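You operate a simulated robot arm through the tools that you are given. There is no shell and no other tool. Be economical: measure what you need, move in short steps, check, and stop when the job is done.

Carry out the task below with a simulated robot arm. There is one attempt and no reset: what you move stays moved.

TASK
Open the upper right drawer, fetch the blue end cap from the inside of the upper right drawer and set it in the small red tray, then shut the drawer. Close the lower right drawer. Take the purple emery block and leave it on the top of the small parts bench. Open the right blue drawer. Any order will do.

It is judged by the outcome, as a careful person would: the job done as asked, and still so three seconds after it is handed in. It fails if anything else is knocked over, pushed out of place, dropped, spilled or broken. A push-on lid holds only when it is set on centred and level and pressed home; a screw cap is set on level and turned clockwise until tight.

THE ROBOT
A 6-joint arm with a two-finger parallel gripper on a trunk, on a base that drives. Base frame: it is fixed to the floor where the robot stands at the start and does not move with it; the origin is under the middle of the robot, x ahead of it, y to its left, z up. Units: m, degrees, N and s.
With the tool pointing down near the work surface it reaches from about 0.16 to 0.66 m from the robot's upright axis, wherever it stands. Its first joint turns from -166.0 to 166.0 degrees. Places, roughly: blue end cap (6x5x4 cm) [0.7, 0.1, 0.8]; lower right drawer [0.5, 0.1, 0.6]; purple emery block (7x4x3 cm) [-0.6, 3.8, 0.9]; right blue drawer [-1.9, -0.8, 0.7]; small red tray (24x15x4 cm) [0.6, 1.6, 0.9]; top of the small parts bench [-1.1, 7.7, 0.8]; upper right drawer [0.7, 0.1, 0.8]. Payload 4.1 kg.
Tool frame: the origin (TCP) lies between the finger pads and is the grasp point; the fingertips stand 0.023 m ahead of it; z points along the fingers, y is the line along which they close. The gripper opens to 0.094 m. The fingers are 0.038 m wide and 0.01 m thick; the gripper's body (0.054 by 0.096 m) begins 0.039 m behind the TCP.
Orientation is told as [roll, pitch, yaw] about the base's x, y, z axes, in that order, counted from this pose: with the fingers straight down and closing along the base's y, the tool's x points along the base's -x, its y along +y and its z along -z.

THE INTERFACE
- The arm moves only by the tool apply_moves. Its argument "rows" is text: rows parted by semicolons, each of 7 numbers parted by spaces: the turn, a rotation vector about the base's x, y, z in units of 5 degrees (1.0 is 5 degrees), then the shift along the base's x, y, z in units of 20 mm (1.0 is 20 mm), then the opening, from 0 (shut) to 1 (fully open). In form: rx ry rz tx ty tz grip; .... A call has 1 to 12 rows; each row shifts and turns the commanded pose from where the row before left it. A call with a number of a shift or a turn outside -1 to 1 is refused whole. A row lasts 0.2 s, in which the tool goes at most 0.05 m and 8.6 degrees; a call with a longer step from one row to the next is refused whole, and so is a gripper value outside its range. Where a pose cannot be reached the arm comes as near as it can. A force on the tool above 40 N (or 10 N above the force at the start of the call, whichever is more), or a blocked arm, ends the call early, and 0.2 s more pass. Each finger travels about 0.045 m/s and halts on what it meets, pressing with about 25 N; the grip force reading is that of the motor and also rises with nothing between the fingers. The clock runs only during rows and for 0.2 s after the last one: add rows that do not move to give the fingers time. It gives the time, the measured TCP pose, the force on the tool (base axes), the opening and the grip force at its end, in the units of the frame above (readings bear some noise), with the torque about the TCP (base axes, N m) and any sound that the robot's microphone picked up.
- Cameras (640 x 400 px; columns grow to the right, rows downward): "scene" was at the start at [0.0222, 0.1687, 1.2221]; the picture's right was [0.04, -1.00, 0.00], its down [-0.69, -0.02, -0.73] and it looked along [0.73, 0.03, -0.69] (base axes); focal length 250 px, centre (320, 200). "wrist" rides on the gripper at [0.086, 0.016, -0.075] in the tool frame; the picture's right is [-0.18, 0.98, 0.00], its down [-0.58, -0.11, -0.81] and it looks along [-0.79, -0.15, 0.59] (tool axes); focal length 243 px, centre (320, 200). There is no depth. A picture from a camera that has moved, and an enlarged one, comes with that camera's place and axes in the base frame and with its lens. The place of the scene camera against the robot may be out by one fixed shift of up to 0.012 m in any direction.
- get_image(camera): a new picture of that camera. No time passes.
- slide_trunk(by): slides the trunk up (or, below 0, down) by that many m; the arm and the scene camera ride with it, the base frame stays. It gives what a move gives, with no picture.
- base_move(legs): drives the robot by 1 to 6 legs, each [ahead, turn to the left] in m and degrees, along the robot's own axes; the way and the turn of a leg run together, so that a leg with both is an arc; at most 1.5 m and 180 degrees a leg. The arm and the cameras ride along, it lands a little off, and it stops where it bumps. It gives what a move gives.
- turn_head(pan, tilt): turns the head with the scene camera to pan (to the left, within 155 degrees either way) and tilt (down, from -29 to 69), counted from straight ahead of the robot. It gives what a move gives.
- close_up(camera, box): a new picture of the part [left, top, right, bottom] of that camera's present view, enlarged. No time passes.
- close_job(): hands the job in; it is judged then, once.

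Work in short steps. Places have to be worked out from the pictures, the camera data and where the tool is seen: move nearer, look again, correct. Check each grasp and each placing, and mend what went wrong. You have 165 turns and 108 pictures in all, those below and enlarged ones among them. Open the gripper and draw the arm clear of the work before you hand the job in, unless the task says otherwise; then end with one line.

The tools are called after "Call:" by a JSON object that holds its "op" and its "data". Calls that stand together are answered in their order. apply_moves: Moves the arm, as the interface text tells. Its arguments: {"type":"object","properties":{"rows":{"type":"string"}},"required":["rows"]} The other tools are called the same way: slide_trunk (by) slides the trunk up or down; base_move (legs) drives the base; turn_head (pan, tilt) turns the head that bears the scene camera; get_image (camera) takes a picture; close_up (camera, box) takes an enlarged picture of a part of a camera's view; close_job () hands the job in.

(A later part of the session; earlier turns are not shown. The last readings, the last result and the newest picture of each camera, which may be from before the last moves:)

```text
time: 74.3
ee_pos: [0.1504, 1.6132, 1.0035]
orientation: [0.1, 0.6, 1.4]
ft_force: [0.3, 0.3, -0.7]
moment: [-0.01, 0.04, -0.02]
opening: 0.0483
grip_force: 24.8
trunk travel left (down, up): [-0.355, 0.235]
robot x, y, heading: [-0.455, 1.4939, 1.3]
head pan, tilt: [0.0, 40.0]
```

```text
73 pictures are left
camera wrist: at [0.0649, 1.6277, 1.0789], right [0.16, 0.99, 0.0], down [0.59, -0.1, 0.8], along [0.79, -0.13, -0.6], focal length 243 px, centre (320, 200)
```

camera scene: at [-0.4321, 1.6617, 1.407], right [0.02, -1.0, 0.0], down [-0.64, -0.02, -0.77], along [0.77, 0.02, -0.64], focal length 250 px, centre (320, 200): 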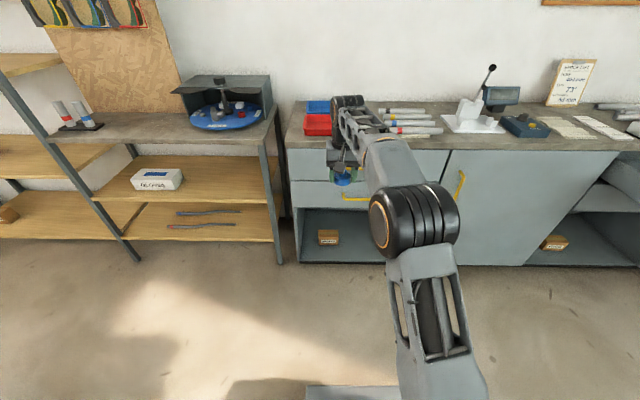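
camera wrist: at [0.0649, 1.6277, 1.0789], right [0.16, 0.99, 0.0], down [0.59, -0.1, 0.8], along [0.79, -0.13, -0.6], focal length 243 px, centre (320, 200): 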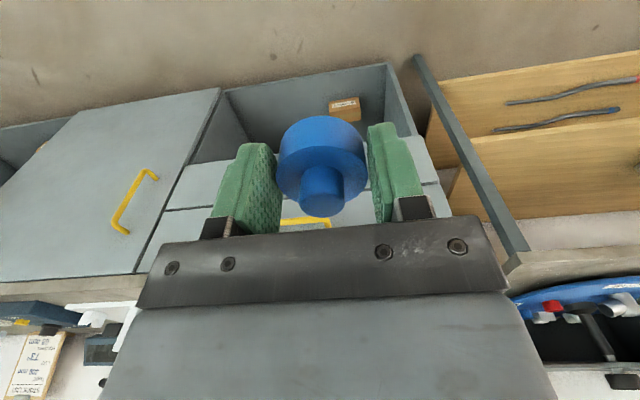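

The red tray is behind the arm. I drive nearer and look again.

Call:
{"op": "apply_moves", "data": {"rows": "0 0 0 0 0 1 0.2;0 0 0 0 0 1 0.2;0 0 0 0 0 1 0.2;0 0 0 0 0 1 0.2"}}

Call:
{"op": "base_move", "data": {"legs": [[0.3, -1.3]]}}

Call:
{"op": "get_image", "data": {"camera": "scene"}}

Call:
{"op": "get_image", "data": {"camera": "wrist"}}

```text
time: 75.3
ee_pos: [0.15, 1.6137, 1.0837]
orientation: [0.1, 0.6, 1.4]
ft_force: [0.7, -0.5, 0.8]
moment: [0.0, 0.02, -0.03]
opening: 0.0484
grip_force: 24.9
trunk travel left (down, up): [-0.355, 0.235]
robot x, y, heading: [-0.4531, 1.4928, 1.5]
head pan, tilt: [0.0, 40.0]
```

```text
time: 77.4
ee_pos: [0.4531, 1.6004, 1.0823]
orientation: [0.0, 0.5, 0.0]
ft_force: [0.2, -0.2, 0.0]
moment: [0.01, 0.0, 0.0]
opening: 0.0484
grip_force: 25.2
trunk travel left (down, up): [-0.355, 0.235]
robot x, y, heading: [-0.1513, 1.4983, -0.2]
head pan, tilt: [0.0, 40.0]
```

```text
72 pictures are left
camera scene: at [-0.1276, 1.6643, 1.407], right [0.0, -1.0, 0.0], down [-0.64, 0.0, -0.77], along [0.77, 0.0, -0.64], focal length 250 px, centre (320, 200)
```

scene: 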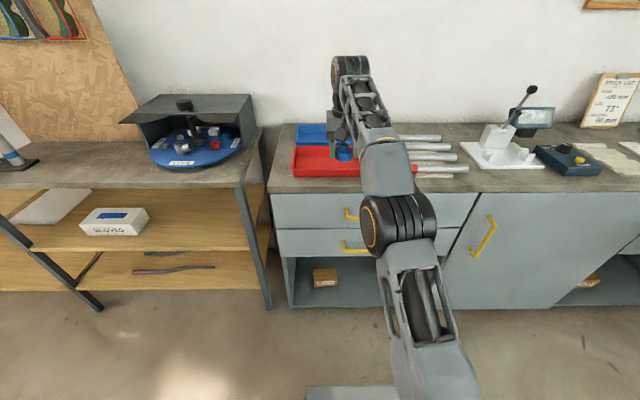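

```text
71 pictures are left
camera wrist: at [0.3683, 1.6179, 1.1582], right [0.19, 0.98, 0.0], down [0.59, -0.11, 0.8], along [0.79, -0.15, -0.6], focal length 243 px, centre (320, 200)
```

wrist: 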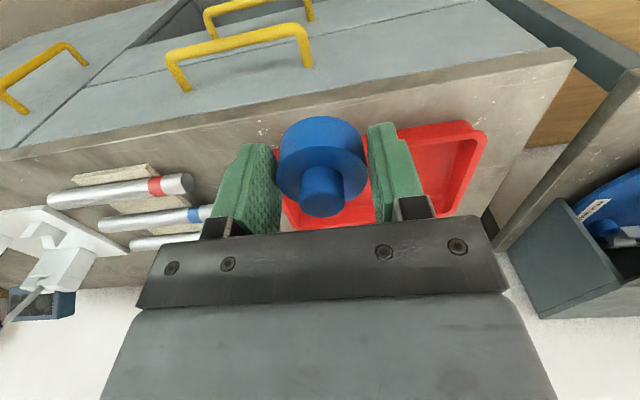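

Tray centre ≈[0.66, 1.65]. I drive 0.2 m closer so it comes within reach.

Call:
{"op": "base_move", "data": {"legs": [[0.2, 0]]}}

Call:
{"op": "get_image", "data": {"camera": "wrist"}}

Call:
{"op": "get_image", "data": {"camera": "scene"}}

```text
time: 79.0
ee_pos: [0.6532, 1.6016, 1.0826]
orientation: [0.0, 0.6, 0.0]
ft_force: [0.1, 0.7, -0.3]
moment: [0.0, 0.01, 0.0]
opening: 0.0483
grip_force: 25.1
trunk travel left (down, up): [-0.355, 0.235]
robot x, y, heading: [0.0468, 1.4955, 0.1]
head pan, tilt: [0.0, 40.0]
```

```text
70 pictures are left
camera wrist: at [0.5684, 1.6186, 1.1582], right [0.18, 0.98, 0.0], down [0.59, -0.11, 0.8], along [0.79, -0.15, -0.6], focal length 243 px, centre (320, 200)
```

wrist: 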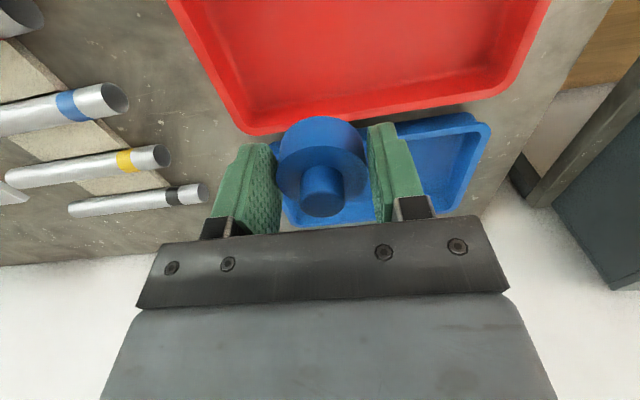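

```text
69 pictures are left
camera scene: at [0.0724, 1.6641, 1.407], right [0.0, -1.0, 0.0], down [-0.64, 0.0, -0.77], along [0.77, 0.0, -0.64], focal length 250 px, centre (320, 200)
```

scene: 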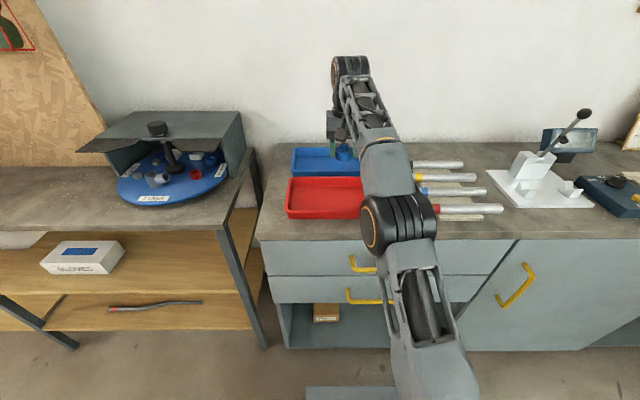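

Tray centre about [0.655, 1.636]. I shift in y and descend partway.

Call:
{"op": "apply_moves", "data": {"rows": "0 0 0 0 1 0 0.2;0 0 0 0 0.7 -0.5 0.2;0 0 0 0 0 -1 0.2;0 0 0 0 0 -1 0.2;0 0 0 0 0 -1 0.2;0 0 0 0 0 -1 0.2;0 0 0 0 0 -1 0.2;0 0 0 0 0 -0.5 0.2"}}

Call:
{"op": "get_image", "data": {"camera": "wrist"}}

Call:
{"op": "close_up", "data": {"camera": "scene", "box": [240, 100, 440, 260]}}

```text
time: 80.8
ee_pos: [0.6526, 1.6372, 0.9628]
orientation: [0.1, 0.6, 0.0]
ft_force: [-0.1, -0.4, 0.0]
moment: [-0.03, 0.0, -0.02]
opening: 0.0483
grip_force: 25.1
trunk travel left (down, up): [-0.355, 0.235]
robot x, y, heading: [0.0513, 1.499, -0.1]
head pan, tilt: [0.0, 40.0]
```

```text
68 pictures are left
camera wrist: at [0.5682, 1.6526, 1.0381], right [0.18, 0.98, 0.0], down [0.59, -0.11, 0.8], along [0.79, -0.15, -0.6], focal length 243 px, centre (320, 200)
```

wrist: 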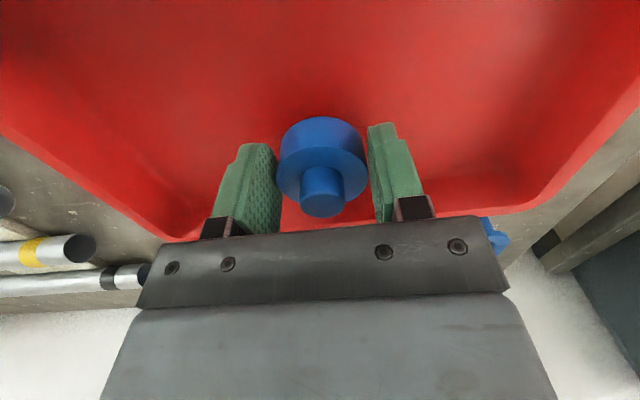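

```text
2.50 times, centred on (340, 180) of scene
camera zoom: at [0.0724, 1.6641, 1.407], right [0.0, -1.0, 0.0], down [-0.64, 0.0, -0.77], along [0.77, 0.0, -0.64], focal length 626 px, centre (270, 250)
```

zoom: 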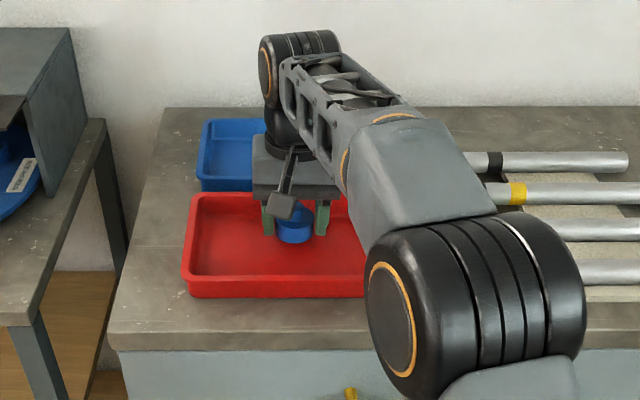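

Well inside the tray. I lower in small steps until the cap touches.

Call:
{"op": "apply_moves", "data": {"rows": "0 0 0 0 0 -0.5 0.2;0 0 0 0 0 -0.5 0.2;0 0 0 0 0 -0.3 0.2;0 0 0 0 0 -0.2 0.2;0 0 0 0 0 -0.2 0.2;0 0 0 0 0 -0.2 0.2"}}

Call:
{"op": "get_image", "data": {"camera": "wrist"}}

```text
time: 81.6
ee_pos: [0.6531, 1.6349, 0.9479]
orientation: [0.3, -0.6, -0.1]
ft_force: [-2.5, -0.5, 13.7]
moment: [-0.19, 0.15, -0.01]
opening: 0.0482
grip_force: 25.0
trunk travel left (down, up): [-0.355, 0.235]
robot x, y, heading: [0.0487, 1.4979, 0.1]
head pan, tilt: [0.0, 40.0]
stopped in row 3: the force on the tool passed its limit (the readings are from after the stop); the commanded pose is now the measured one
```

```text
66 pictures are left
camera wrist: at [0.5672, 1.6522, 1.0219], right [0.18, 0.98, 0.01], down [0.57, -0.11, 0.81], along [0.8, -0.14, -0.58], focal length 243 px, centre (320, 200)
```

wrist: 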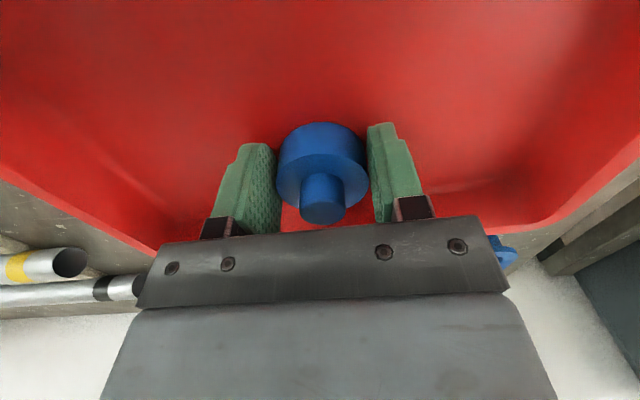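

Contact with the tray floor at z≈0.948. I release and rise.

Call:
{"op": "apply_moves", "data": {"rows": "0 0 0 0 0 0.05 0.8;0 0 0 0 0 0 0.8;0 0 0 0 0 0 0.8;0 0 0 0 0 0 0.8;0 0 0 0 0 1 0.8;0 0 0 0 0 1 0.8;0 0 0 0 0 1 0.8;0 0 0 0 0 1 0.8;0 0 0 0 0 1 0.8;0 0 0 0 0 1 0.8;0 0 0 0 0 1 0.8"}}

Call:
{"op": "get_image", "data": {"camera": "wrist"}}

```text
time: 84.0
ee_pos: [0.6481, 1.6351, 1.0841]
orientation: [0.3, -0.3, -0.1]
ft_force: [-0.1, 0.1, 0.2]
moment: [-0.01, -0.02, 0.02]
opening: 0.0754
grip_force: 0.0
out of reach, approached as far as the arm can: row 11
trunk travel left (down, up): [-0.355, 0.235]
robot x, y, heading: [0.0437, 1.4966, 0.1]
head pan, tilt: [0.0, 40.0]
```

```text
65 pictures are left
camera wrist: at [0.5625, 1.6511, 1.1583], right [0.18, 0.98, 0.01], down [0.58, -0.11, 0.81], along [0.8, -0.15, -0.59], focal length 243 px, centre (320, 200)
```

wrist: 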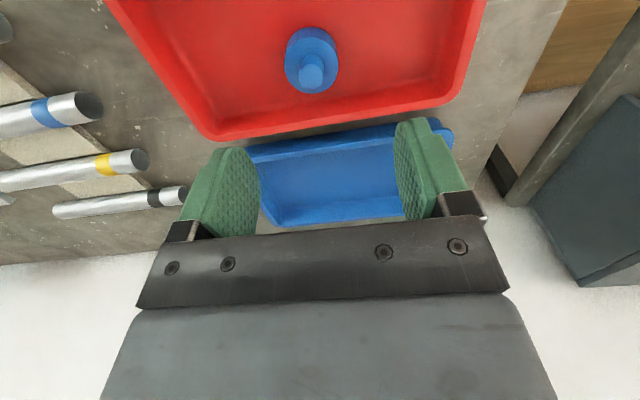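

Cap sits upright in the red tray. Now back to shut the upper drawer: retract the arm, back off and drive back.

Call:
{"op": "apply_moves", "data": {"rows": "0 0 0 -1 0 0 0.5;0 0 0 -1 0 0 0.5;0 0 0 -1 0 0 0.5;0 0 0 -1 0 0 0.5;0 0 0 -1 0 0 0.5;0 0 0 -1 0 0 0.5;0 0 0 -1 0 0 0.5;0 0 0 -1 0 0 0.5;0 0 0 -1 0 0 0.5;0 0 0 -1 0 0 0.5"}}

Call:
{"op": "base_move", "data": {"legs": [[-0.5, 0], [0, -90], [1.5, 0], [0, 90]]}}

Call:
{"op": "slide_trunk", "data": {"by": -0.35}}

Call:
{"op": "get_image", "data": {"camera": "scene"}}

```text
time: 86.2
ee_pos: [0.4479, 1.6352, 1.0824]
orientation: [0.2, -0.2, 0.0]
ft_force: [0.3, -0.4, 0.2]
moment: [0.01, 0.02, 0.0]
opening: 0.0469
grip_force: 0.1
trunk travel left (down, up): [-0.355, 0.235]
robot x, y, heading: [0.0495, 1.5002, -0.1]
head pan, tilt: [0.0, 40.0]
```

```text
time: 103.8
ee_pos: [-0.0362, 0.1415, 1.0829]
orientation: [0.4, -0.2, 1.8]
ft_force: [-0.6, 0.3, -0.3]
moment: [0.01, 0.01, 0.03]
opening: 0.0471
grip_force: 0.0
trunk travel left (down, up): [-0.355, 0.235]
robot x, y, heading: [-0.4349, -0.0061, 1.8]
head pan, tilt: [0.0, 40.0]
```

```text
time: 107.3
ee_pos: [-0.0353, 0.1408, 0.7319]
orientation: [0.4, -0.2, 1.8]
ft_force: [-0.5, -0.1, -1.4]
moment: [-0.03, 0.02, -0.02]
opening: 0.0469
grip_force: 0.1
trunk travel left (down, up): [-0.005, 0.585]
robot x, y, heading: [-0.4331, -0.0108, 1.9]
head pan, tilt: [0.0, 40.0]
```

```text
64 pictures are left
camera scene: at [-0.4128, 0.159, 1.0571], right [0.03, -1.0, 0.0], down [-0.64, -0.02, -0.77], along [0.77, 0.02, -0.64], focal length 250 px, centre (320, 200)
```

scene: 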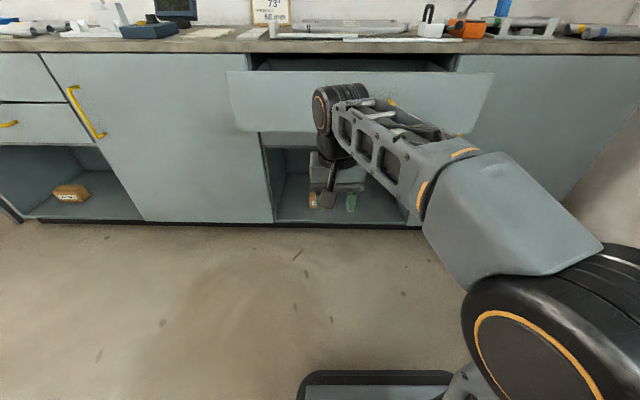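

Positioned in front of the drawer. I pitch the tool nearly level at z≈0.85, above the handle.

Call:
{"op": "apply_moves", "data": {"rows": "0 -1 0 0 0 1 0.5;0 -1 0 0 0 1 0.5;0 -1 0 0 0 1 0.5;0 -1 0 0 0 1 0.5;0 -1 0 0 0 1 0.5;0 -1 0 0 0 0.9 0.5;0 -1 0 0 0 0 0.5;0 -1 0 0 0 0 0.5"}}

Call:
{"op": "apply_moves", "data": {"rows": "0 -1 0 0 -0.8 0 0.5;0 -1 0 0 -0.8 0 0.5;0 -1 0 0 -0.8 0 0.5;0 -1 0 0 0 0 0.5;0 -1 0 0 0 0 0.5;0 -1 0 0 0 0 0.5;0 -1 0 0 0 0 0.5"}}

Call:
{"op": "get_image", "data": {"camera": "wrist"}}

Call:
{"op": "get_image", "data": {"camera": "scene"}}

```text
time: 109.1
ee_pos: [-0.0362, 0.1412, 0.8515]
orientation: [-1.2, -40.3, 2.3]
ft_force: [0.5, -0.2, -0.4]
moment: [-0.01, 0.0, 0.02]
opening: 0.0467
grip_force: 0.0
trunk travel left (down, up): [-0.005, 0.585]
robot x, y, heading: [-0.4332, -0.0038, 1.9]
head pan, tilt: [0.0, 40.0]
```

```text
time: 110.9
ee_pos: [-0.0181, 0.1014, 0.8282]
orientation: [-10.8, -71.7, 11.1]
ft_force: [0.3, -0.7, -0.9]
moment: [0.0, 0.02, 0.0]
opening: 0.0472
grip_force: 0.0
trunk travel left (down, up): [-0.005, 0.585]
robot x, y, heading: [-0.4315, -0.0075, 1.8]
head pan, tilt: [0.0, 40.0]
stopped in row 7: the arm was blocked; the commanded pose is now the measured one
```

```text
63 pictures are left
camera wrist: at [-0.114, 0.1138, 0.7679], right [0.04, 0.99, 0.12], down [-0.59, -0.07, 0.81], along [0.81, -0.1, 0.58], focal length 243 px, centre (320, 200)
```

wrist: 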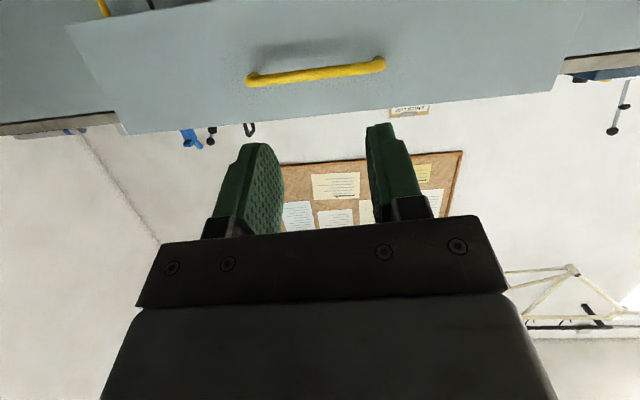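

```text
62 pictures are left
camera scene: at [-0.4071, 0.1603, 1.0573], right [0.03, -1.0, 0.0], down [-0.65, -0.02, -0.76], along [0.76, 0.02, -0.65], focal length 250 px, centre (320, 200)
```

scene: 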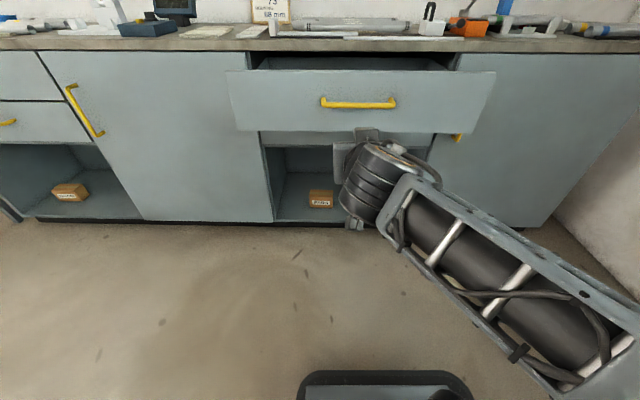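

Folded too tight, but the pose is usable. I raise the tips to panel height (z≈0.86) and drive up.

Call:
{"op": "apply_moves", "data": {"rows": "0 0 0 0.5 0 0.5 0.5;0 0 0 0.5 0 0.5 0.5;0 0 0 0.5 0 0.5 0.5;0 0 0 0 0 0.4 0.5"}}

Call:
{"op": "base_move", "data": {"legs": [[0.2, -1.8]]}}

Call:
{"op": "get_image", "data": {"camera": "wrist"}}

Call:
{"op": "get_image", "data": {"camera": "scene"}}

```text
time: 111.9
ee_pos: [0.0066, 0.0999, 0.8693]
orientation: [-10.7, -72.2, 10.8]
ft_force: [0.4, -0.6, 0.5]
moment: [0.01, -0.01, -0.04]
opening: 0.047
grip_force: 0.1
trunk travel left (down, up): [-0.005, 0.585]
robot x, y, heading: [-0.4329, -0.0095, 1.8]
head pan, tilt: [0.0, 40.0]
```

```text
time: 113.5
ee_pos: [0.2109, 0.0899, 0.8681]
orientation: [-10.5, -72.3, 9.0]
ft_force: [-0.1, 0.1, 0.1]
moment: [0.0, 0.0, 0.01]
opening: 0.047
grip_force: 0.2
trunk travel left (down, up): [-0.005, 0.585]
robot x, y, heading: [-0.2325, -0.0018, -0.1]
head pan, tilt: [0.0, 40.0]
```

```text
61 pictures are left
camera wrist: at [0.1147, 0.1044, 0.8078], right [0.07, 0.99, 0.12], down [-0.6, -0.05, 0.8], along [0.8, -0.13, 0.59], focal length 243 px, centre (320, 200)
```

wrist: 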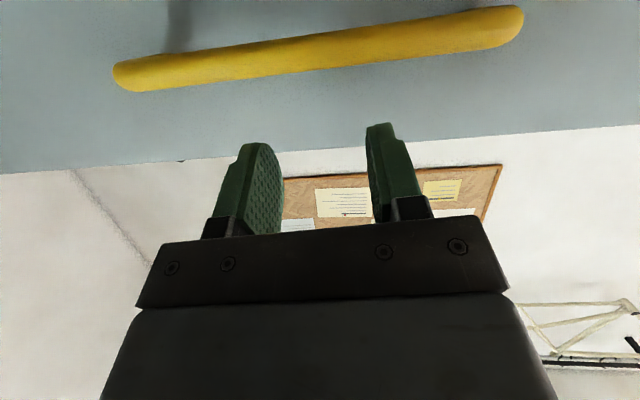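

```text
60 pictures are left
camera scene: at [-0.2075, 0.1613, 1.057], right [0.0, -1.0, 0.0], down [-0.64, 0.0, -0.77], along [0.77, 0.0, -0.64], focal length 250 px, centre (320, 200)
```

scene: 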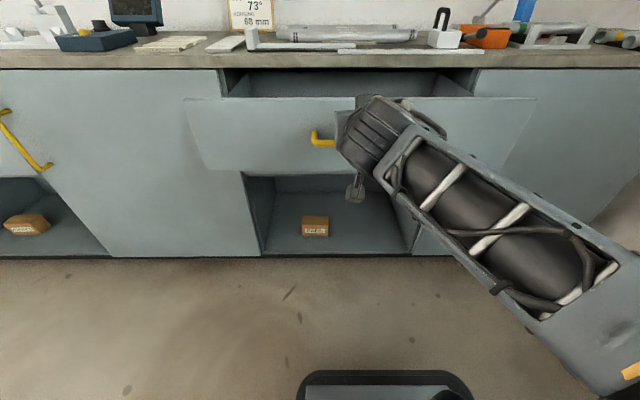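

Panel top is ~0.885; I drop 12 mm and push forward.

Call:
{"op": "apply_moves", "data": {"rows": "0 0 0 0 0 -0.6 0.5;0 0 0 1 0 0 0.5;0 0 0 1 0 0 0.5;0 0 0 1 0 0 0.5;0 0 0 1 0 0 0.5;0 0 0 1 0 0 0.5;0 0 0 1 0 0 0.5;0 0 0 1 0 0 0.5;0 0 0 1 0 0 0.5;0 0 0 1 0 0 0.5;0 0 0 1 0 0 0.5"}}

Call:
{"op": "get_image", "data": {"camera": "scene"}}

```text
time: 115.9
ee_pos: [0.41, 0.0884, 0.857]
orientation: [-10.7, -72.3, 9.1]
ft_force: [0.6, 0.0, 0.6]
moment: [0.0, 0.04, 0.01]
opening: 0.0468
grip_force: 0.0
trunk travel left (down, up): [-0.005, 0.585]
robot x, y, heading: [-0.2303, -0.0034, 0.0]
head pan, tilt: [0.0, 40.0]
```

```text
59 pictures are left
camera scene: at [-0.2075, 0.1613, 1.057], right [0.0, -1.0, 0.0], down [-0.64, 0.0, -0.77], along [0.77, 0.0, -0.64], focal length 250 px, centre (320, 200)
```

scene: 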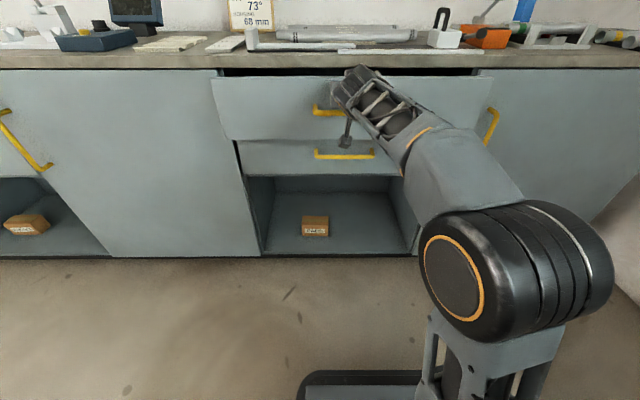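

Sliding in nicely. Continue until it stops.

Call:
{"op": "apply_moves", "data": {"rows": "0 0 0 1 0 0 0.5;0 0 0 1 0 0 0.5;0 0 0 1 0 0 0.5;0 0 0 0.5 0 0 0.5;0 0 0 0.5 0 0 0.5;0 0 0 0.5 0 0 0.5;0 0 0 0.5 0 0 0.5;0 0 0 0.5 0 0 0.5"}}

Call:
{"op": "get_image", "data": {"camera": "scene"}}

```text
time: 117.3
ee_pos: [0.4954, 0.0898, 0.8578]
orientation: [-10.5, -71.8, 8.8]
ft_force: [-24.2, -3.1, -2.0]
moment: [-0.13, -0.13, 0.52]
opening: 0.0452
grip_force: 0.1
trunk travel left (down, up): [-0.005, 0.585]
robot x, y, heading: [-0.2354, -0.0038, -0.1]
head pan, tilt: [0.0, 40.0]
stopped in row 7: the force on the tool passed its limit (the readings are from after the stop); the commanded pose is now the measured one
```

```text
58 pictures are left
camera scene: at [-0.2099, 0.161, 1.0571], right [0.0, -1.0, 0.0], down [-0.64, 0.0, -0.77], along [0.77, 0.0, -0.64], focal length 250 px, centre (320, 200)
```

scene: 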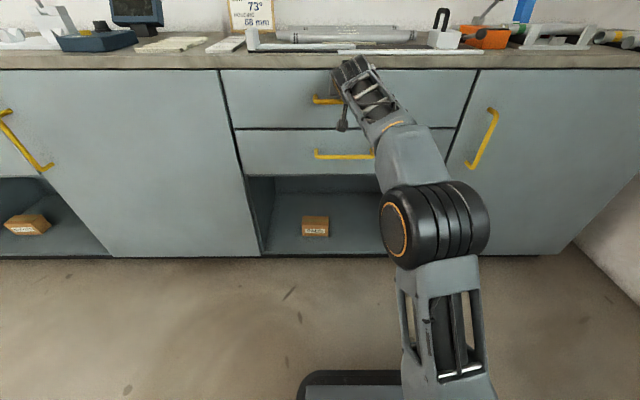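

Upper drawer is shut. I pull the arm back and bring the tool upright, then look behind for the blue drawer.

Call:
{"op": "apply_moves", "data": {"rows": "0 0 0 -1 0 0 0.5;0 0 0 -1 0 0 0.5;0 0 0 -1 0 0 0.5;0 0 0 -1 0 0 0.5;0 0 0 -1 0 0 0.5;0 1 0 -1 0 0 0.5;0 1 0 -1 0 0 0.5;0 1 0 -1 0 0 0.5;0 1 0 -1 0 0 0.5;0 1 0 0 0 0.5 0.5;0 1 0 0 0 0.5 0.5;0 1 0 0 0 0.5 0.5"}}

Call:
{"op": "apply_moves", "data": {"rows": "0 1 0 0 0 0.5 0.5;0 1 0 0 0 0.5 0.5;0 1 0 0 0 0.5 0.5;0 1 0 0 0 0.5 0.5;0 1 0 0 0 0.5 0.5;0 1 0 0 0 0.5 0.5;0 1 0 0 0 0.5 0.5"}}

Call:
{"op": "slide_trunk", "data": {"by": 0.2}}

Call:
{"op": "turn_head", "data": {"pan": -150, "tilt": 25}}

Call:
{"op": "get_image", "data": {"camera": "scene"}}

```text
time: 119.9
ee_pos: [0.3174, 0.0895, 0.8856]
orientation: [-4.2, -36.9, 3.5]
ft_force: [-0.2, -1.2, -0.4]
moment: [0.02, 0.0, 0.0]
opening: 0.0468
grip_force: 0.1
trunk travel left (down, up): [-0.005, 0.585]
robot x, y, heading: [-0.2349, -0.0083, -0.0]
head pan, tilt: [0.0, 40.0]
```

```text
time: 121.5
ee_pos: [0.2555, 0.0764, 0.8615]
orientation: [-2.2, -1.9, 2.9]
ft_force: [0.5, 0.4, -0.5]
moment: [0.02, 0.04, 0.01]
opening: 0.0472
grip_force: 0.0
out of reach, approached as far as the arm can: row 3, 4, 5, 6, 7
trunk travel left (down, up): [-0.005, 0.585]
robot x, y, heading: [-0.233, -0.008, -0.0]
head pan, tilt: [0.0, 40.0]
```

```text
time: 123.7
ee_pos: [0.2551, 0.0767, 1.0608]
orientation: [-2.1, -2.1, 2.9]
ft_force: [-0.1, 0.2, 0.2]
moment: [0.0, 0.0, -0.05]
opening: 0.0471
grip_force: 0.1
trunk travel left (down, up): [-0.205, 0.385]
robot x, y, heading: [-0.2337, -0.0042, -0.3]
head pan, tilt: [0.0, 40.0]
```

```text
time: 126.0
ee_pos: [0.2569, 0.0764, 1.0619]
orientation: [-2.1, -2.0, 2.9]
ft_force: [0.9, 0.1, -0.8]
moment: [0.03, 0.0, -0.03]
opening: 0.0469
grip_force: 0.0
trunk travel left (down, up): [-0.205, 0.385]
robot x, y, heading: [-0.2299, -0.003, 0.2]
head pan, tilt: [-150.0, 25.0]
```

```text
57 pictures are left
camera scene: at [-0.3725, 0.1153, 1.2804], right [-0.5, 0.87, 0.0], down [0.37, 0.21, -0.91], along [-0.79, -0.45, -0.42], focal length 250 px, centre (320, 200)
```

scene: 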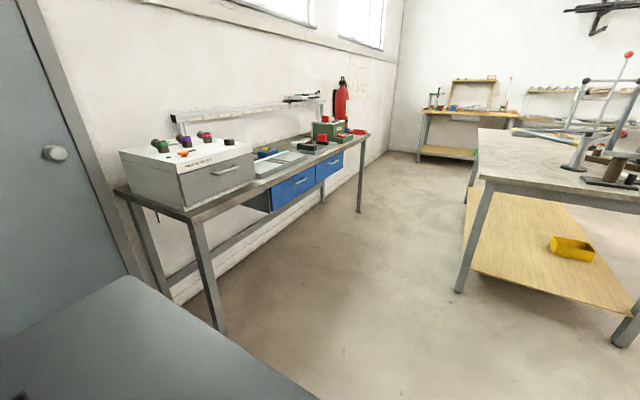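

The blue drawers are under the bench along the wall at y≈-0.75; the right one (seen facing the bench) is the farther, x≈-2.1. I reverse toward it and turn to face it.

Call:
{"op": "base_move", "data": {"legs": [[0, 5], [-1.0, 0], [-0.75, 0]]}}

Call:
{"op": "turn_head", "data": {"pan": -100, "tilt": 40}}

Call:
{"op": "get_image", "data": {"camera": "scene"}}

```text
time: 135.4
ee_pos: [-1.506, -0.0409, 1.0614]
orientation: [-2.2, -2.1, 7.9]
ft_force: [-0.6, 0.3, -0.3]
moment: [-0.02, 0.0, -0.02]
opening: 0.047
grip_force: 0.1
trunk travel left (down, up): [-0.205, 0.385]
robot x, y, heading: [-1.9855, -0.1673, 5.3]
head pan, tilt: [-150.0, 25.0]
```

```text
time: 136.6
ee_pos: [-1.5059, -0.0394, 1.0611]
orientation: [-2.1, -2.2, 7.9]
ft_force: [0.5, -0.5, -0.8]
moment: [0.01, 0.01, 0.01]
opening: 0.0469
grip_force: 0.1
trunk travel left (down, up): [-0.205, 0.385]
robot x, y, heading: [-1.9838, -0.165, 5.2]
head pan, tilt: [-100.0, 40.0]
```

```text
56 pictures are left
camera scene: at [-2.0672, -0.0886, 1.2571], right [-1.0, 0.09, 0.0], down [0.06, 0.64, -0.77], along [-0.07, -0.76, -0.64], focal length 250 px, centre (320, 200)
```

scene: 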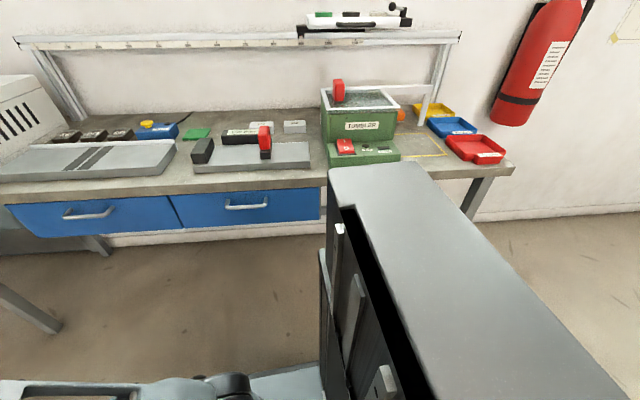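

Right blue handle ≈[-1.87, -0.75, 0.7]. I turn to face the bench.

Call:
{"op": "base_move", "data": {"legs": [[0, -95]]}}

Call:
{"op": "turn_head", "data": {"pan": 0, "tilt": 45}}

Call:
{"op": "get_image", "data": {"camera": "scene"}}

Call:
{"op": "get_image", "data": {"camera": "wrist"}}

```text
time: 141.0
ee_pos: [-1.898, -0.6502, 1.061]
orientation: [-2.1, -2.2, -86.5]
ft_force: [0.1, 0.2, 0.3]
moment: [0.0, -0.01, -0.02]
opening: 0.0468
grip_force: 0.1
trunk travel left (down, up): [-0.205, 0.385]
robot x, y, heading: [-1.9855, -0.1646, -89.3]
head pan, tilt: [-100.0, 40.0]
```

```text
time: 142.7
ee_pos: [-1.8985, -0.6503, 1.0617]
orientation: [-2.1, -2.1, -86.5]
ft_force: [0.7, -0.7, -0.2]
moment: [0.01, 0.01, 0.03]
opening: 0.0471
grip_force: 0.1
trunk travel left (down, up): [-0.205, 0.385]
robot x, y, heading: [-1.9803, -0.1661, -89.7]
head pan, tilt: [0.0, 45.0]
```

```text
55 pictures are left
camera scene: at [-1.8186, -0.1836, 1.2498], right [-1.0, -0.01, 0.0], down [-0.01, 0.71, -0.71], along [0.01, -0.71, -0.71], focal length 250 px, centre (320, 200)
```

scene: 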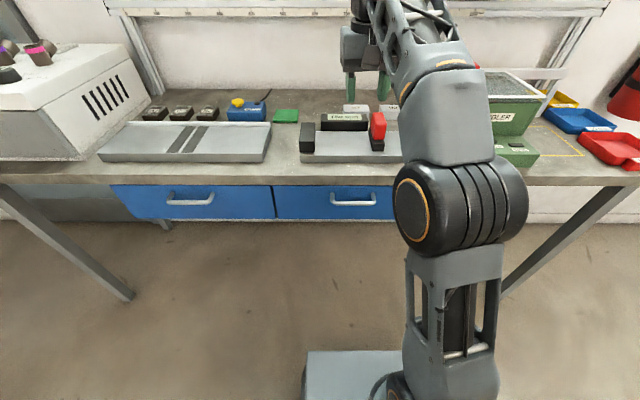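

```text
54 pictures are left
camera wrist: at [-1.8836, -0.5602, 1.1318], right [0.99, -0.12, -0.03], down [-0.05, -0.56, 0.83], along [-0.12, -0.82, -0.56], focal length 243 px, centre (320, 200)
```

wrist: 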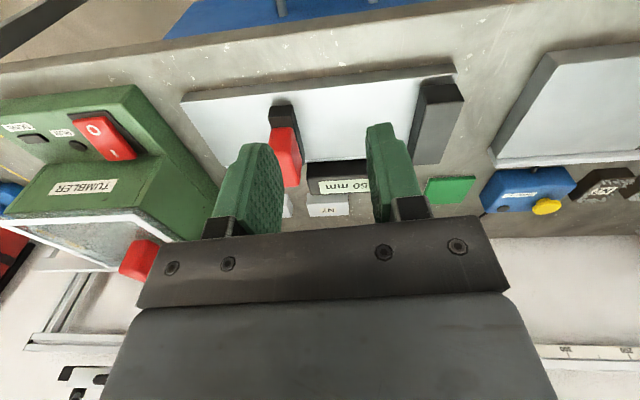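

Handle ≈[-1.90, -0.67, 0.75]. I check the room behind the robot before choosing where to stand.

Call:
{"op": "turn_head", "data": {"pan": -140, "tilt": 50}}

Call:
{"op": "get_image", "data": {"camera": "scene"}}

Call:
{"op": "turn_head", "data": {"pan": 150, "tilt": 50}}

Call:
{"op": "get_image", "data": {"camera": "scene"}}

```text
time: 144.9
ee_pos: [-1.8977, -0.6508, 1.0611]
orientation: [-2.1, -2.1, -86.5]
ft_force: [0.3, 0.2, 0.2]
moment: [-0.02, 0.02, -0.01]
opening: 0.0472
grip_force: 0.2
trunk travel left (down, up): [-0.205, 0.385]
robot x, y, heading: [-1.988, -0.1658, -89.5]
head pan, tilt: [-140.0, 50.0]
```

```text
53 pictures are left
camera scene: at [-1.8698, -0.0439, 1.2429], right [0.76, 0.65, 0.0], down [0.5, -0.58, -0.64], along [-0.42, 0.49, -0.77], focal length 250 px, centre (320, 200)
```

scene: 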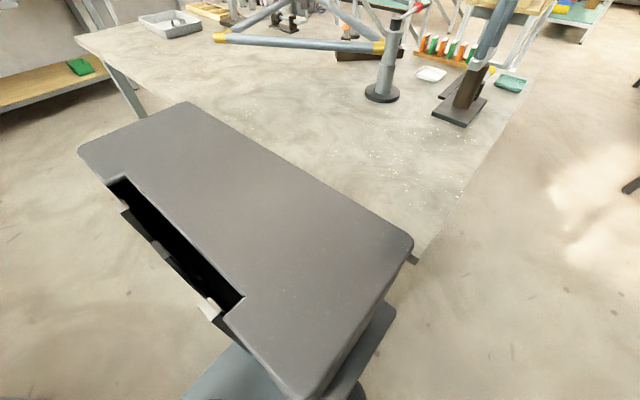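

```text
time: 148.9
ee_pos: [-1.8971, -0.6513, 1.0606]
orientation: [-2.1, -2.1, -86.5]
ft_force: [-0.7, -0.6, 0.3]
moment: [0.02, -0.01, -0.01]
opening: 0.047
grip_force: 0.0
trunk travel left (down, up): [-0.205, 0.385]
robot x, y, heading: [-1.9817, -0.1601, -89.2]
head pan, tilt: [150.0, 50.0]
```

```text
52 pictures are left
camera scene: at [-1.7819, -0.0351, 1.2429], right [0.87, -0.49, 0.0], down [-0.37, -0.67, -0.64], along [0.31, 0.56, -0.77], focal length 250 px, centre (320, 200)
```

scene: 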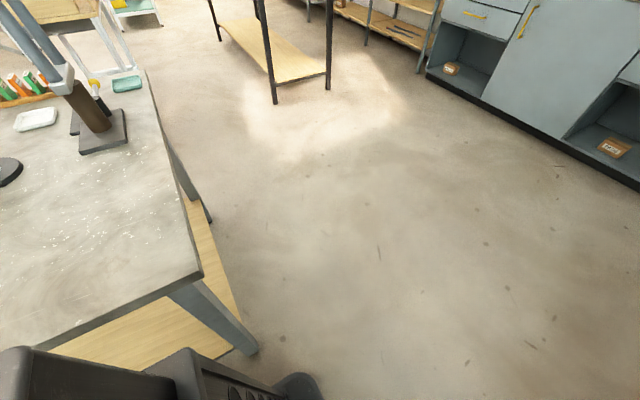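

Table edge is right behind (y≈0.21 for x≤-1.87). I shift sideways to x≈-1.6 so the robot can back freely while pulling.

Call:
{"op": "base_move", "data": {"legs": [[0, 90], [0.38, 0], [0, -90], [-0.15, 0]]}}

Call:
{"op": "turn_head", "data": {"pan": -10, "tilt": 40}}

Call:
{"op": "get_image", "data": {"camera": "scene"}}

Call:
{"op": "get_image", "data": {"camera": "wrist"}}

```text
time: 160.0
ee_pos: [-1.5123, -0.4862, 1.0616]
orientation: [-2.1, -2.0, -85.1]
ft_force: [0.6, 0.2, -0.1]
moment: [0.02, -0.01, -0.01]
opening: 0.047
grip_force: 0.0
trunk travel left (down, up): [-0.205, 0.385]
robot x, y, heading: [-1.6113, 0.0, -87.9]
head pan, tilt: [150.0, 50.0]
```

```text
time: 162.4
ee_pos: [-1.5132, -0.4864, 1.0618]
orientation: [-2.1, -2.1, -85.1]
ft_force: [1.0, -0.4, -0.4]
moment: [-0.04, -0.01, 0.02]
opening: 0.0469
grip_force: 0.1
trunk travel left (down, up): [-0.205, 0.385]
robot x, y, heading: [-1.6122, -0.0002, -87.9]
head pan, tilt: [-10.0, 40.0]
```

```text
51 pictures are left
camera scene: at [-1.4599, -0.0201, 1.257], right [-0.99, 0.14, 0.0], down [0.09, 0.64, -0.77], along [-0.1, -0.76, -0.64], focal length 250 px, centre (320, 200)
```

scene: 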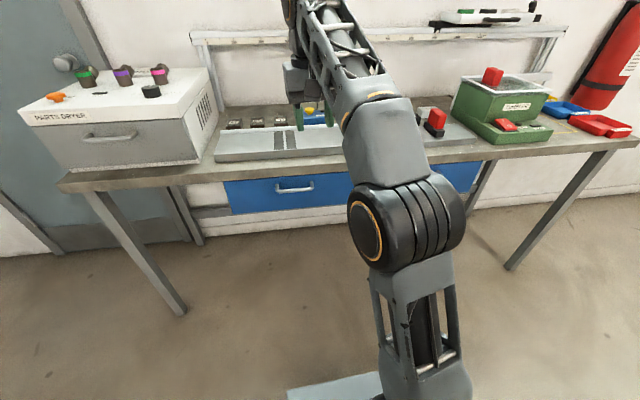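

```text
50 pictures are left
camera wrist: at [-1.5011, -0.3953, 1.1319], right [0.99, -0.1, -0.03], down [-0.03, -0.56, 0.83], along [-0.1, -0.83, -0.56], focal length 243 px, centre (320, 200)
```

wrist: 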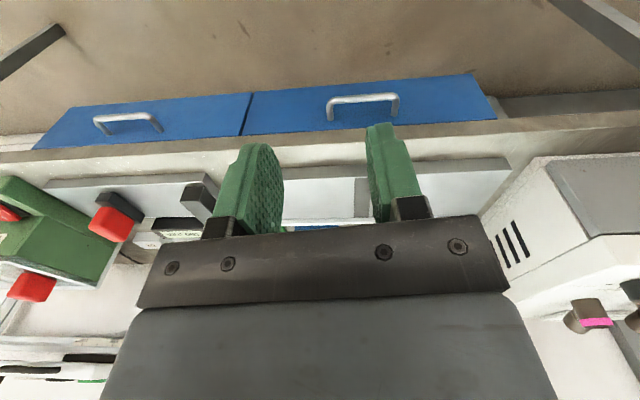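

Handle confirmed ≈[-1.907, -0.668, 0.75]. I turn the tool 93° about the vertical, then lower the trunk and tip it toward the drawer.

Call:
{"op": "apply_moves", "data": {"rows": "0 0 -1 0 0.5 0 0.5;0 0 -1 0 0.5 0 0.5;0 0 -1 0 0.5 0 0.5;0 0 -1 0 0.5 0 0.5;0 0 -1 0 0 0 0.5;0 0 -1 0 0 0 0.5;0 0 -1 0 0 0 0.5;0 0 -1 0 0 0 0.5;0 0 -1 0 0 0 0.5;0 0 -1 0 0 0 0.5"}}

Call:
{"op": "apply_moves", "data": {"rows": "0 0 -1 -1 0 0 0.5;0 0 -1 -1 0 0 0.5;0 0 -1 -1 0 0 0.5;0 0 -1 -1 0 0 0.5;0 0 -1 -1 0 0 0.5;0 0 -1 -1 0 0 0.5;0 0 -1 -1 0 0 0.5;0 0 -1 -1 0 0 0.5;0 0 -0.6 -1 0 0 0.5"}}

Call:
{"op": "slide_trunk", "data": {"by": -0.2}}

Call:
{"op": "apply_moves", "data": {"rows": "-1 0 0 -1 0 0 0.5;-1 0 0 -1 0 0 0.5;-1 0 0 -1 0 0 0.5;-1 0 0 -1 0 0 0.5;-1 0 0 -1 0 0 0.5;-1 0 0 -1 0 0 0.5;-1 0 0 -1 0 0 0.5;-1 0 0 -1 0 0 0.5;-1 0 0 -1 0 0 0.5;-1 0 0 -1 0 0 0.5;-1 0 0 -0.6 0 0 0.5;-1 0 0 0 0 0 0.5"}}

Call:
{"op": "get_image", "data": {"camera": "wrist"}}

Call:
{"op": "get_image", "data": {"camera": "scene"}}

```text
time: 164.6
ee_pos: [-1.5126, -0.4455, 1.0609]
orientation: [-2.2, -2.1, -135.1]
ft_force: [0.3, -0.1, 0.4]
moment: [0.03, -0.02, 0.0]
opening: 0.0471
grip_force: 0.1
trunk travel left (down, up): [-0.205, 0.385]
robot x, y, heading: [-1.6127, -0.0026, -88.1]
head pan, tilt: [-10.0, 40.0]
```

```text
time: 166.6
ee_pos: [-1.6929, -0.4466, 1.061]
orientation: [-2.1, -2.1, -178.3]
ft_force: [-0.8, -0.3, -0.5]
moment: [0.02, -0.01, 0.01]
opening: 0.0469
grip_force: 0.0
trunk travel left (down, up): [-0.205, 0.385]
robot x, y, heading: [-1.6109, -0.002, -87.9]
head pan, tilt: [-10.0, 40.0]
```

```text
time: 168.8
ee_pos: [-1.6933, -0.4461, 0.8625]
orientation: [-2.1, -2.1, -178.1]
ft_force: [0.2, -0.7, -0.4]
moment: [-0.03, 0.0, 0.0]
opening: 0.047
grip_force: 0.0
trunk travel left (down, up): [-0.005, 0.585]
robot x, y, heading: [-1.6123, 0.0001, -87.7]
head pan, tilt: [-10.0, 40.0]
```

```text
time: 171.4
ee_pos: [-1.9063, -0.4465, 0.8617]
orientation: [58.1, -2.8, 179.1]
ft_force: [-0.1, -0.5, 0.3]
moment: [-0.01, 0.0, -0.01]
opening: 0.0469
grip_force: 0.2
trunk travel left (down, up): [-0.005, 0.585]
robot x, y, heading: [-1.6165, 0.0021, -88.0]
head pan, tilt: [-10.0, 40.0]
```

```text
49 pictures are left
camera wrist: at [-1.8147, -0.3928, 0.9101], right [-0.15, -0.52, 0.84], down [-0.55, 0.75, 0.36], along [-0.82, -0.41, -0.4], focal length 243 px, centre (320, 200)
```

wrist: 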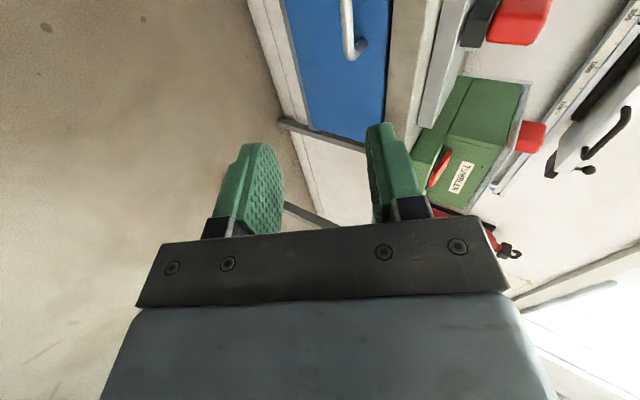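

```text
48 pictures are left
camera scene: at [-1.46, -0.0201, 1.0571], right [-0.99, 0.14, 0.0], down [0.09, 0.64, -0.77], along [-0.1, -0.76, -0.64], focal length 250 px, centre (320, 200)
```

scene: 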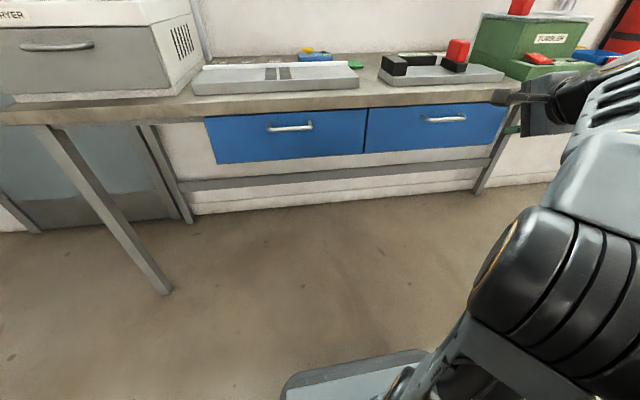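

The bench slab overhangs close above the handle, so I need a nearly level tool, which this wrist branch can't reach so low. I try the mirrored branch: tool down, yawed 180° round, then tipped.

Call:
{"op": "apply_moves", "data": {"rows": "1 0 0 1 0.5 0 0.5;1 0 0 1 0.5 0 0.5;1 0 0 1 0.5 0 0.5;1 0 0 1 0 0 0.5;1 0 0 1 0 0 0.5;1 0 0 1 0 0 0.5;1 0 0 0 0 0 0.5;1 0 0 0 0 0 0.5;1 0 0 0 0 0 0.5;1 0 0 0 0 0 0.5;1 0 0 0 0 0 0.5;1 0 0 0 0 0 0.5"}}

Call:
{"op": "apply_moves", "data": {"rows": "0 0 1 0 0 0 0.5;0 0 1 0 0 0 0.5;0 0 1 0 0 0 0.5;0 0 1 0 0 0 0.5;0 0 1 0 0 0 0.5;0 0 1 0 0 0 0.5;0 0 1 0 0 0 0.5;0 0 1 0 0 0 0.5;0 0 1 0 0 0 0.5;0 0 1 0 0 0 0.5;0 0 1 0 0 0 0.5;0 0 1 0 0 0 0.5"}}

Call:
{"op": "apply_moves", "data": {"rows": "0 0 1 0 0 0 0.5;0 0 1 0 0 0 0.5;0 0 1 0 0 0 0.5;0 0 1 0 0 0 0.5;0 0 1 0 0 0 0.5;0 0 1 0 0 0 0.5;0 0 1 0 0 0 0.5;0 0 1 0 0 0 0.5;0 0 1 0 0 0 0.5;0 0 1 0 0 0 0.5;0 0 1 0 0 0 0.5;0 0 1 0 0 0 0.5"}}

Call:
{"op": "apply_moves", "data": {"rows": "0 0 1 0 0 0 0.5;0 0 1 0 0 0 0.5;0 0 1 0 0 0 0.5;0 0 1 0 0 0 0.5;0 0 1 0 0 0 0.5;0 0 1 0 0 0 0.5;0 0 1 0 0 0 0.5;0 0 1 0 0 0 0.5;0 0 1 0 0 0 0.5;0 0 1 0 0 0 0.5;0 0 1 0 0 0 0.5;0 0 1 0 0 0 0.5"}}

```text
time: 174.0
ee_pos: [-1.7856, -0.4167, 0.8613]
orientation: [-2.2, -2.0, -178.1]
ft_force: [0.3, 0.7, 0.5]
moment: [0.03, 0.0, 0.02]
opening: 0.047
grip_force: 0.0
trunk travel left (down, up): [-0.005, 0.585]
robot x, y, heading: [-1.6141, -0.0012, -88.0]
head pan, tilt: [-10.0, 40.0]
```

```text
time: 176.6
ee_pos: [-1.7857, -0.4154, 0.8621]
orientation: [-2.1, -2.1, -117.9]
ft_force: [1.2, 0.4, -0.2]
moment: [0.04, -0.02, 0.0]
opening: 0.0467
grip_force: 0.0
trunk travel left (down, up): [-0.005, 0.585]
robot x, y, heading: [-1.6137, -0.0039, -87.9]
head pan, tilt: [-10.0, 40.0]
```

```text
time: 179.2
ee_pos: [-1.7854, -0.4164, 0.8619]
orientation: [-2.0, -2.1, -58.2]
ft_force: [-0.1, -0.6, -0.5]
moment: [-0.02, 0.01, -0.01]
opening: 0.0471
grip_force: 0.0
trunk travel left (down, up): [-0.005, 0.585]
robot x, y, heading: [-1.6104, 0.0008, -87.9]
head pan, tilt: [-10.0, 40.0]
```

```text
time: 181.8
ee_pos: [-1.7852, -0.4164, 0.8617]
orientation: [-2.2, -2.1, 2.0]
ft_force: [-0.9, 0.5, -0.3]
moment: [0.0, 0.01, 0.0]
opening: 0.0471
grip_force: 0.1
trunk travel left (down, up): [-0.005, 0.585]
robot x, y, heading: [-1.6124, -0.0035, -87.8]
head pan, tilt: [-10.0, 40.0]
```

Now tip toward -y in this branch while shifting to the handle's x.

Call:
{"op": "apply_moves", "data": {"rows": "-1 0 0 -1 0 0 0.5;-1 0 0 -1 0 0 0.5;-1 0 0 -1 0 0 0.5;-1 0 0 -1 0 0 0.5;-1 0 0 -1 0 0 0.5;-1 0 0 -1 0 0 0.5;-1 0 0 0 0 0 0.5;-1 0 0 0 0 0 0.5;-1 0 0 0 0 0 0.5;-1 0 0 0 0 0 0.5;-1 0 0 0 0 0 0.5;-1 0 0 0 0 0 0.5"}}

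Call:
{"op": "apply_moves", "data": {"rows": "-1 0 0 0 0 -1 0.5;-1 0 0 0 0 -1 0.5;-1 0 0 0 0 -1 0.5;-1 0 0 0 0 -1 0.5;-1 0 0 0 0 -0.5 0.5"}}

Call:
{"op": "get_image", "data": {"camera": "wrist"}}

Call:
{"op": "get_image", "data": {"camera": "scene"}}

```text
time: 184.4
ee_pos: [-1.9061, -0.4156, 0.8614]
orientation: [-62.1, 0.6, 2.8]
ft_force: [0.4, 0.6, -1.3]
moment: [0.0, 0.0, -0.02]
opening: 0.0469
grip_force: 0.0
trunk travel left (down, up): [-0.005, 0.585]
robot x, y, heading: [-1.6145, -0.0006, -87.8]
head pan, tilt: [-10.0, 40.0]
```

```text
time: 185.6
ee_pos: [-1.8912, -0.4566, 0.9424]
orientation: [-86.3, 1.2, 2.2]
ft_force: [-0.9, -0.9, 0.4]
moment: [0.0, 0.03, 0.02]
opening: 0.0469
grip_force: 0.1
out of reach, approached as far as the arm can: row 2, 3, 4, 5
trunk travel left (down, up): [-0.005, 0.585]
robot x, y, heading: [-1.6153, -0.0016, -88.3]
head pan, tilt: [-10.0, 40.0]
```

```text
47 pictures are left
camera wrist: at [-1.9794, -0.3837, 0.9319], right [0.16, 0.07, -0.98], down [0.55, 0.82, 0.15], along [0.82, -0.57, 0.09], focal length 243 px, centre (320, 200)
```

wrist: 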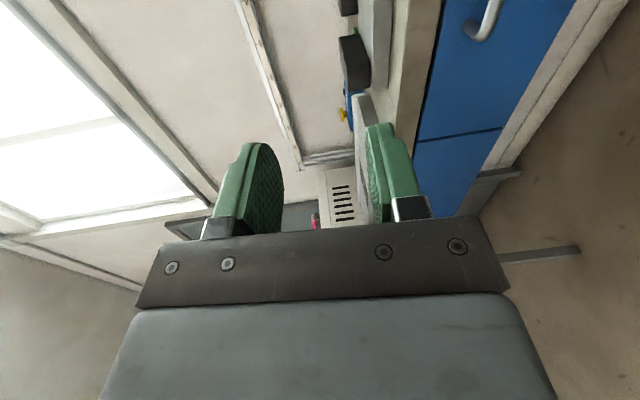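

```text
46 pictures are left
camera scene: at [-1.46, -0.0201, 1.057], right [-0.99, 0.14, 0.0], down [0.09, 0.64, -0.77], along [-0.1, -0.76, -0.64], focal length 250 px, centre (320, 200)
```

scene: 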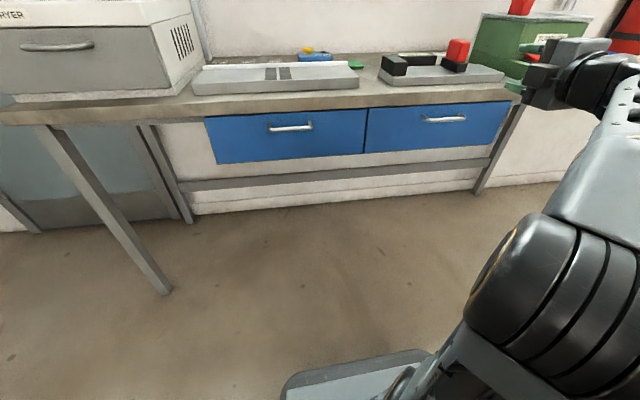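

Same limit here, but the slab face (y≈-0.655) is nearly flush over the bar, so a ~28° downward tilt should clear. I tip back to that, drive nearer and look.

Call:
{"op": "apply_moves", "data": {"rows": "1 0 0 -0.4 0.5 0 0.5;1 0 0 -0.4 0.5 -0.5 0.5;1 0 0 0 0.5 -1 0.5;1 0 0 0 0.5 -1 0.5;0.9 0 0 0 0 -1 0.5;0 0 0 0 0 -0.7 0.5"}}

Call:
{"op": "base_move", "data": {"legs": [[0.1, -2]]}}

Call:
{"op": "get_image", "data": {"camera": "wrist"}}

Call:
{"op": "get_image", "data": {"camera": "scene"}}

```text
time: 187.0
ee_pos: [-1.9062, -0.4151, 0.8568]
orientation: [-62.4, 0.6, 2.8]
ft_force: [-0.4, 0.1, 0.5]
moment: [0.03, -0.01, -0.02]
opening: 0.0471
grip_force: 0.0
trunk travel left (down, up): [-0.005, 0.585]
robot x, y, heading: [-1.6077, -0.0042, -87.9]
head pan, tilt: [-10.0, 40.0]
```

```text
time: 188.1
ee_pos: [-1.918, -0.507, 0.856]
orientation: [-62.4, 0.6, 0.8]
ft_force: [0.9, -0.3, 0.0]
moment: [0.0, 0.03, 0.01]
opening: 0.0468
grip_force: 0.1
trunk travel left (down, up): [-0.005, 0.585]
robot x, y, heading: [-1.6128, -0.0992, -89.9]
head pan, tilt: [-10.0, 40.0]
```

```text
45 pictures are left
camera wrist: at [-2.0049, -0.433, 0.8774], right [0.17, 0.46, -0.87], down [0.58, 0.67, 0.46], along [0.8, -0.58, -0.15], focal length 243 px, centre (320, 200)
```

wrist: 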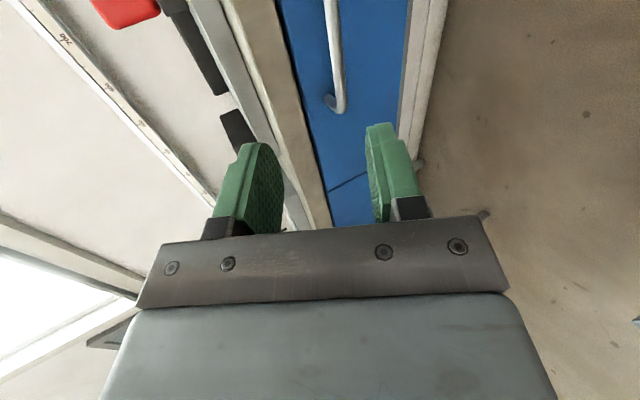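

```text
44 pictures are left
camera scene: at [-1.4587, -0.1261, 1.057], right [-0.99, 0.17, 0.0], down [0.11, 0.63, -0.77], along [-0.13, -0.75, -0.64], focal length 250 px, centre (320, 200)
```

scene: 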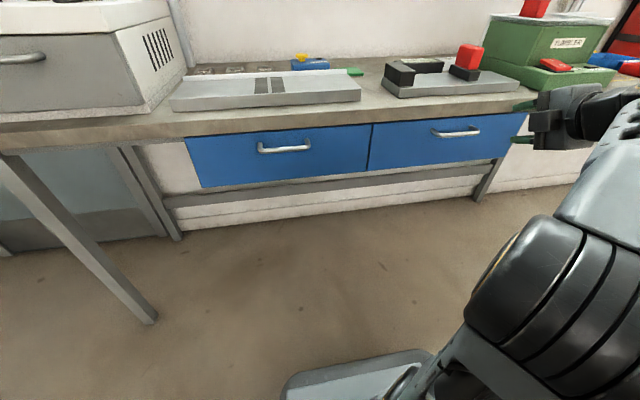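

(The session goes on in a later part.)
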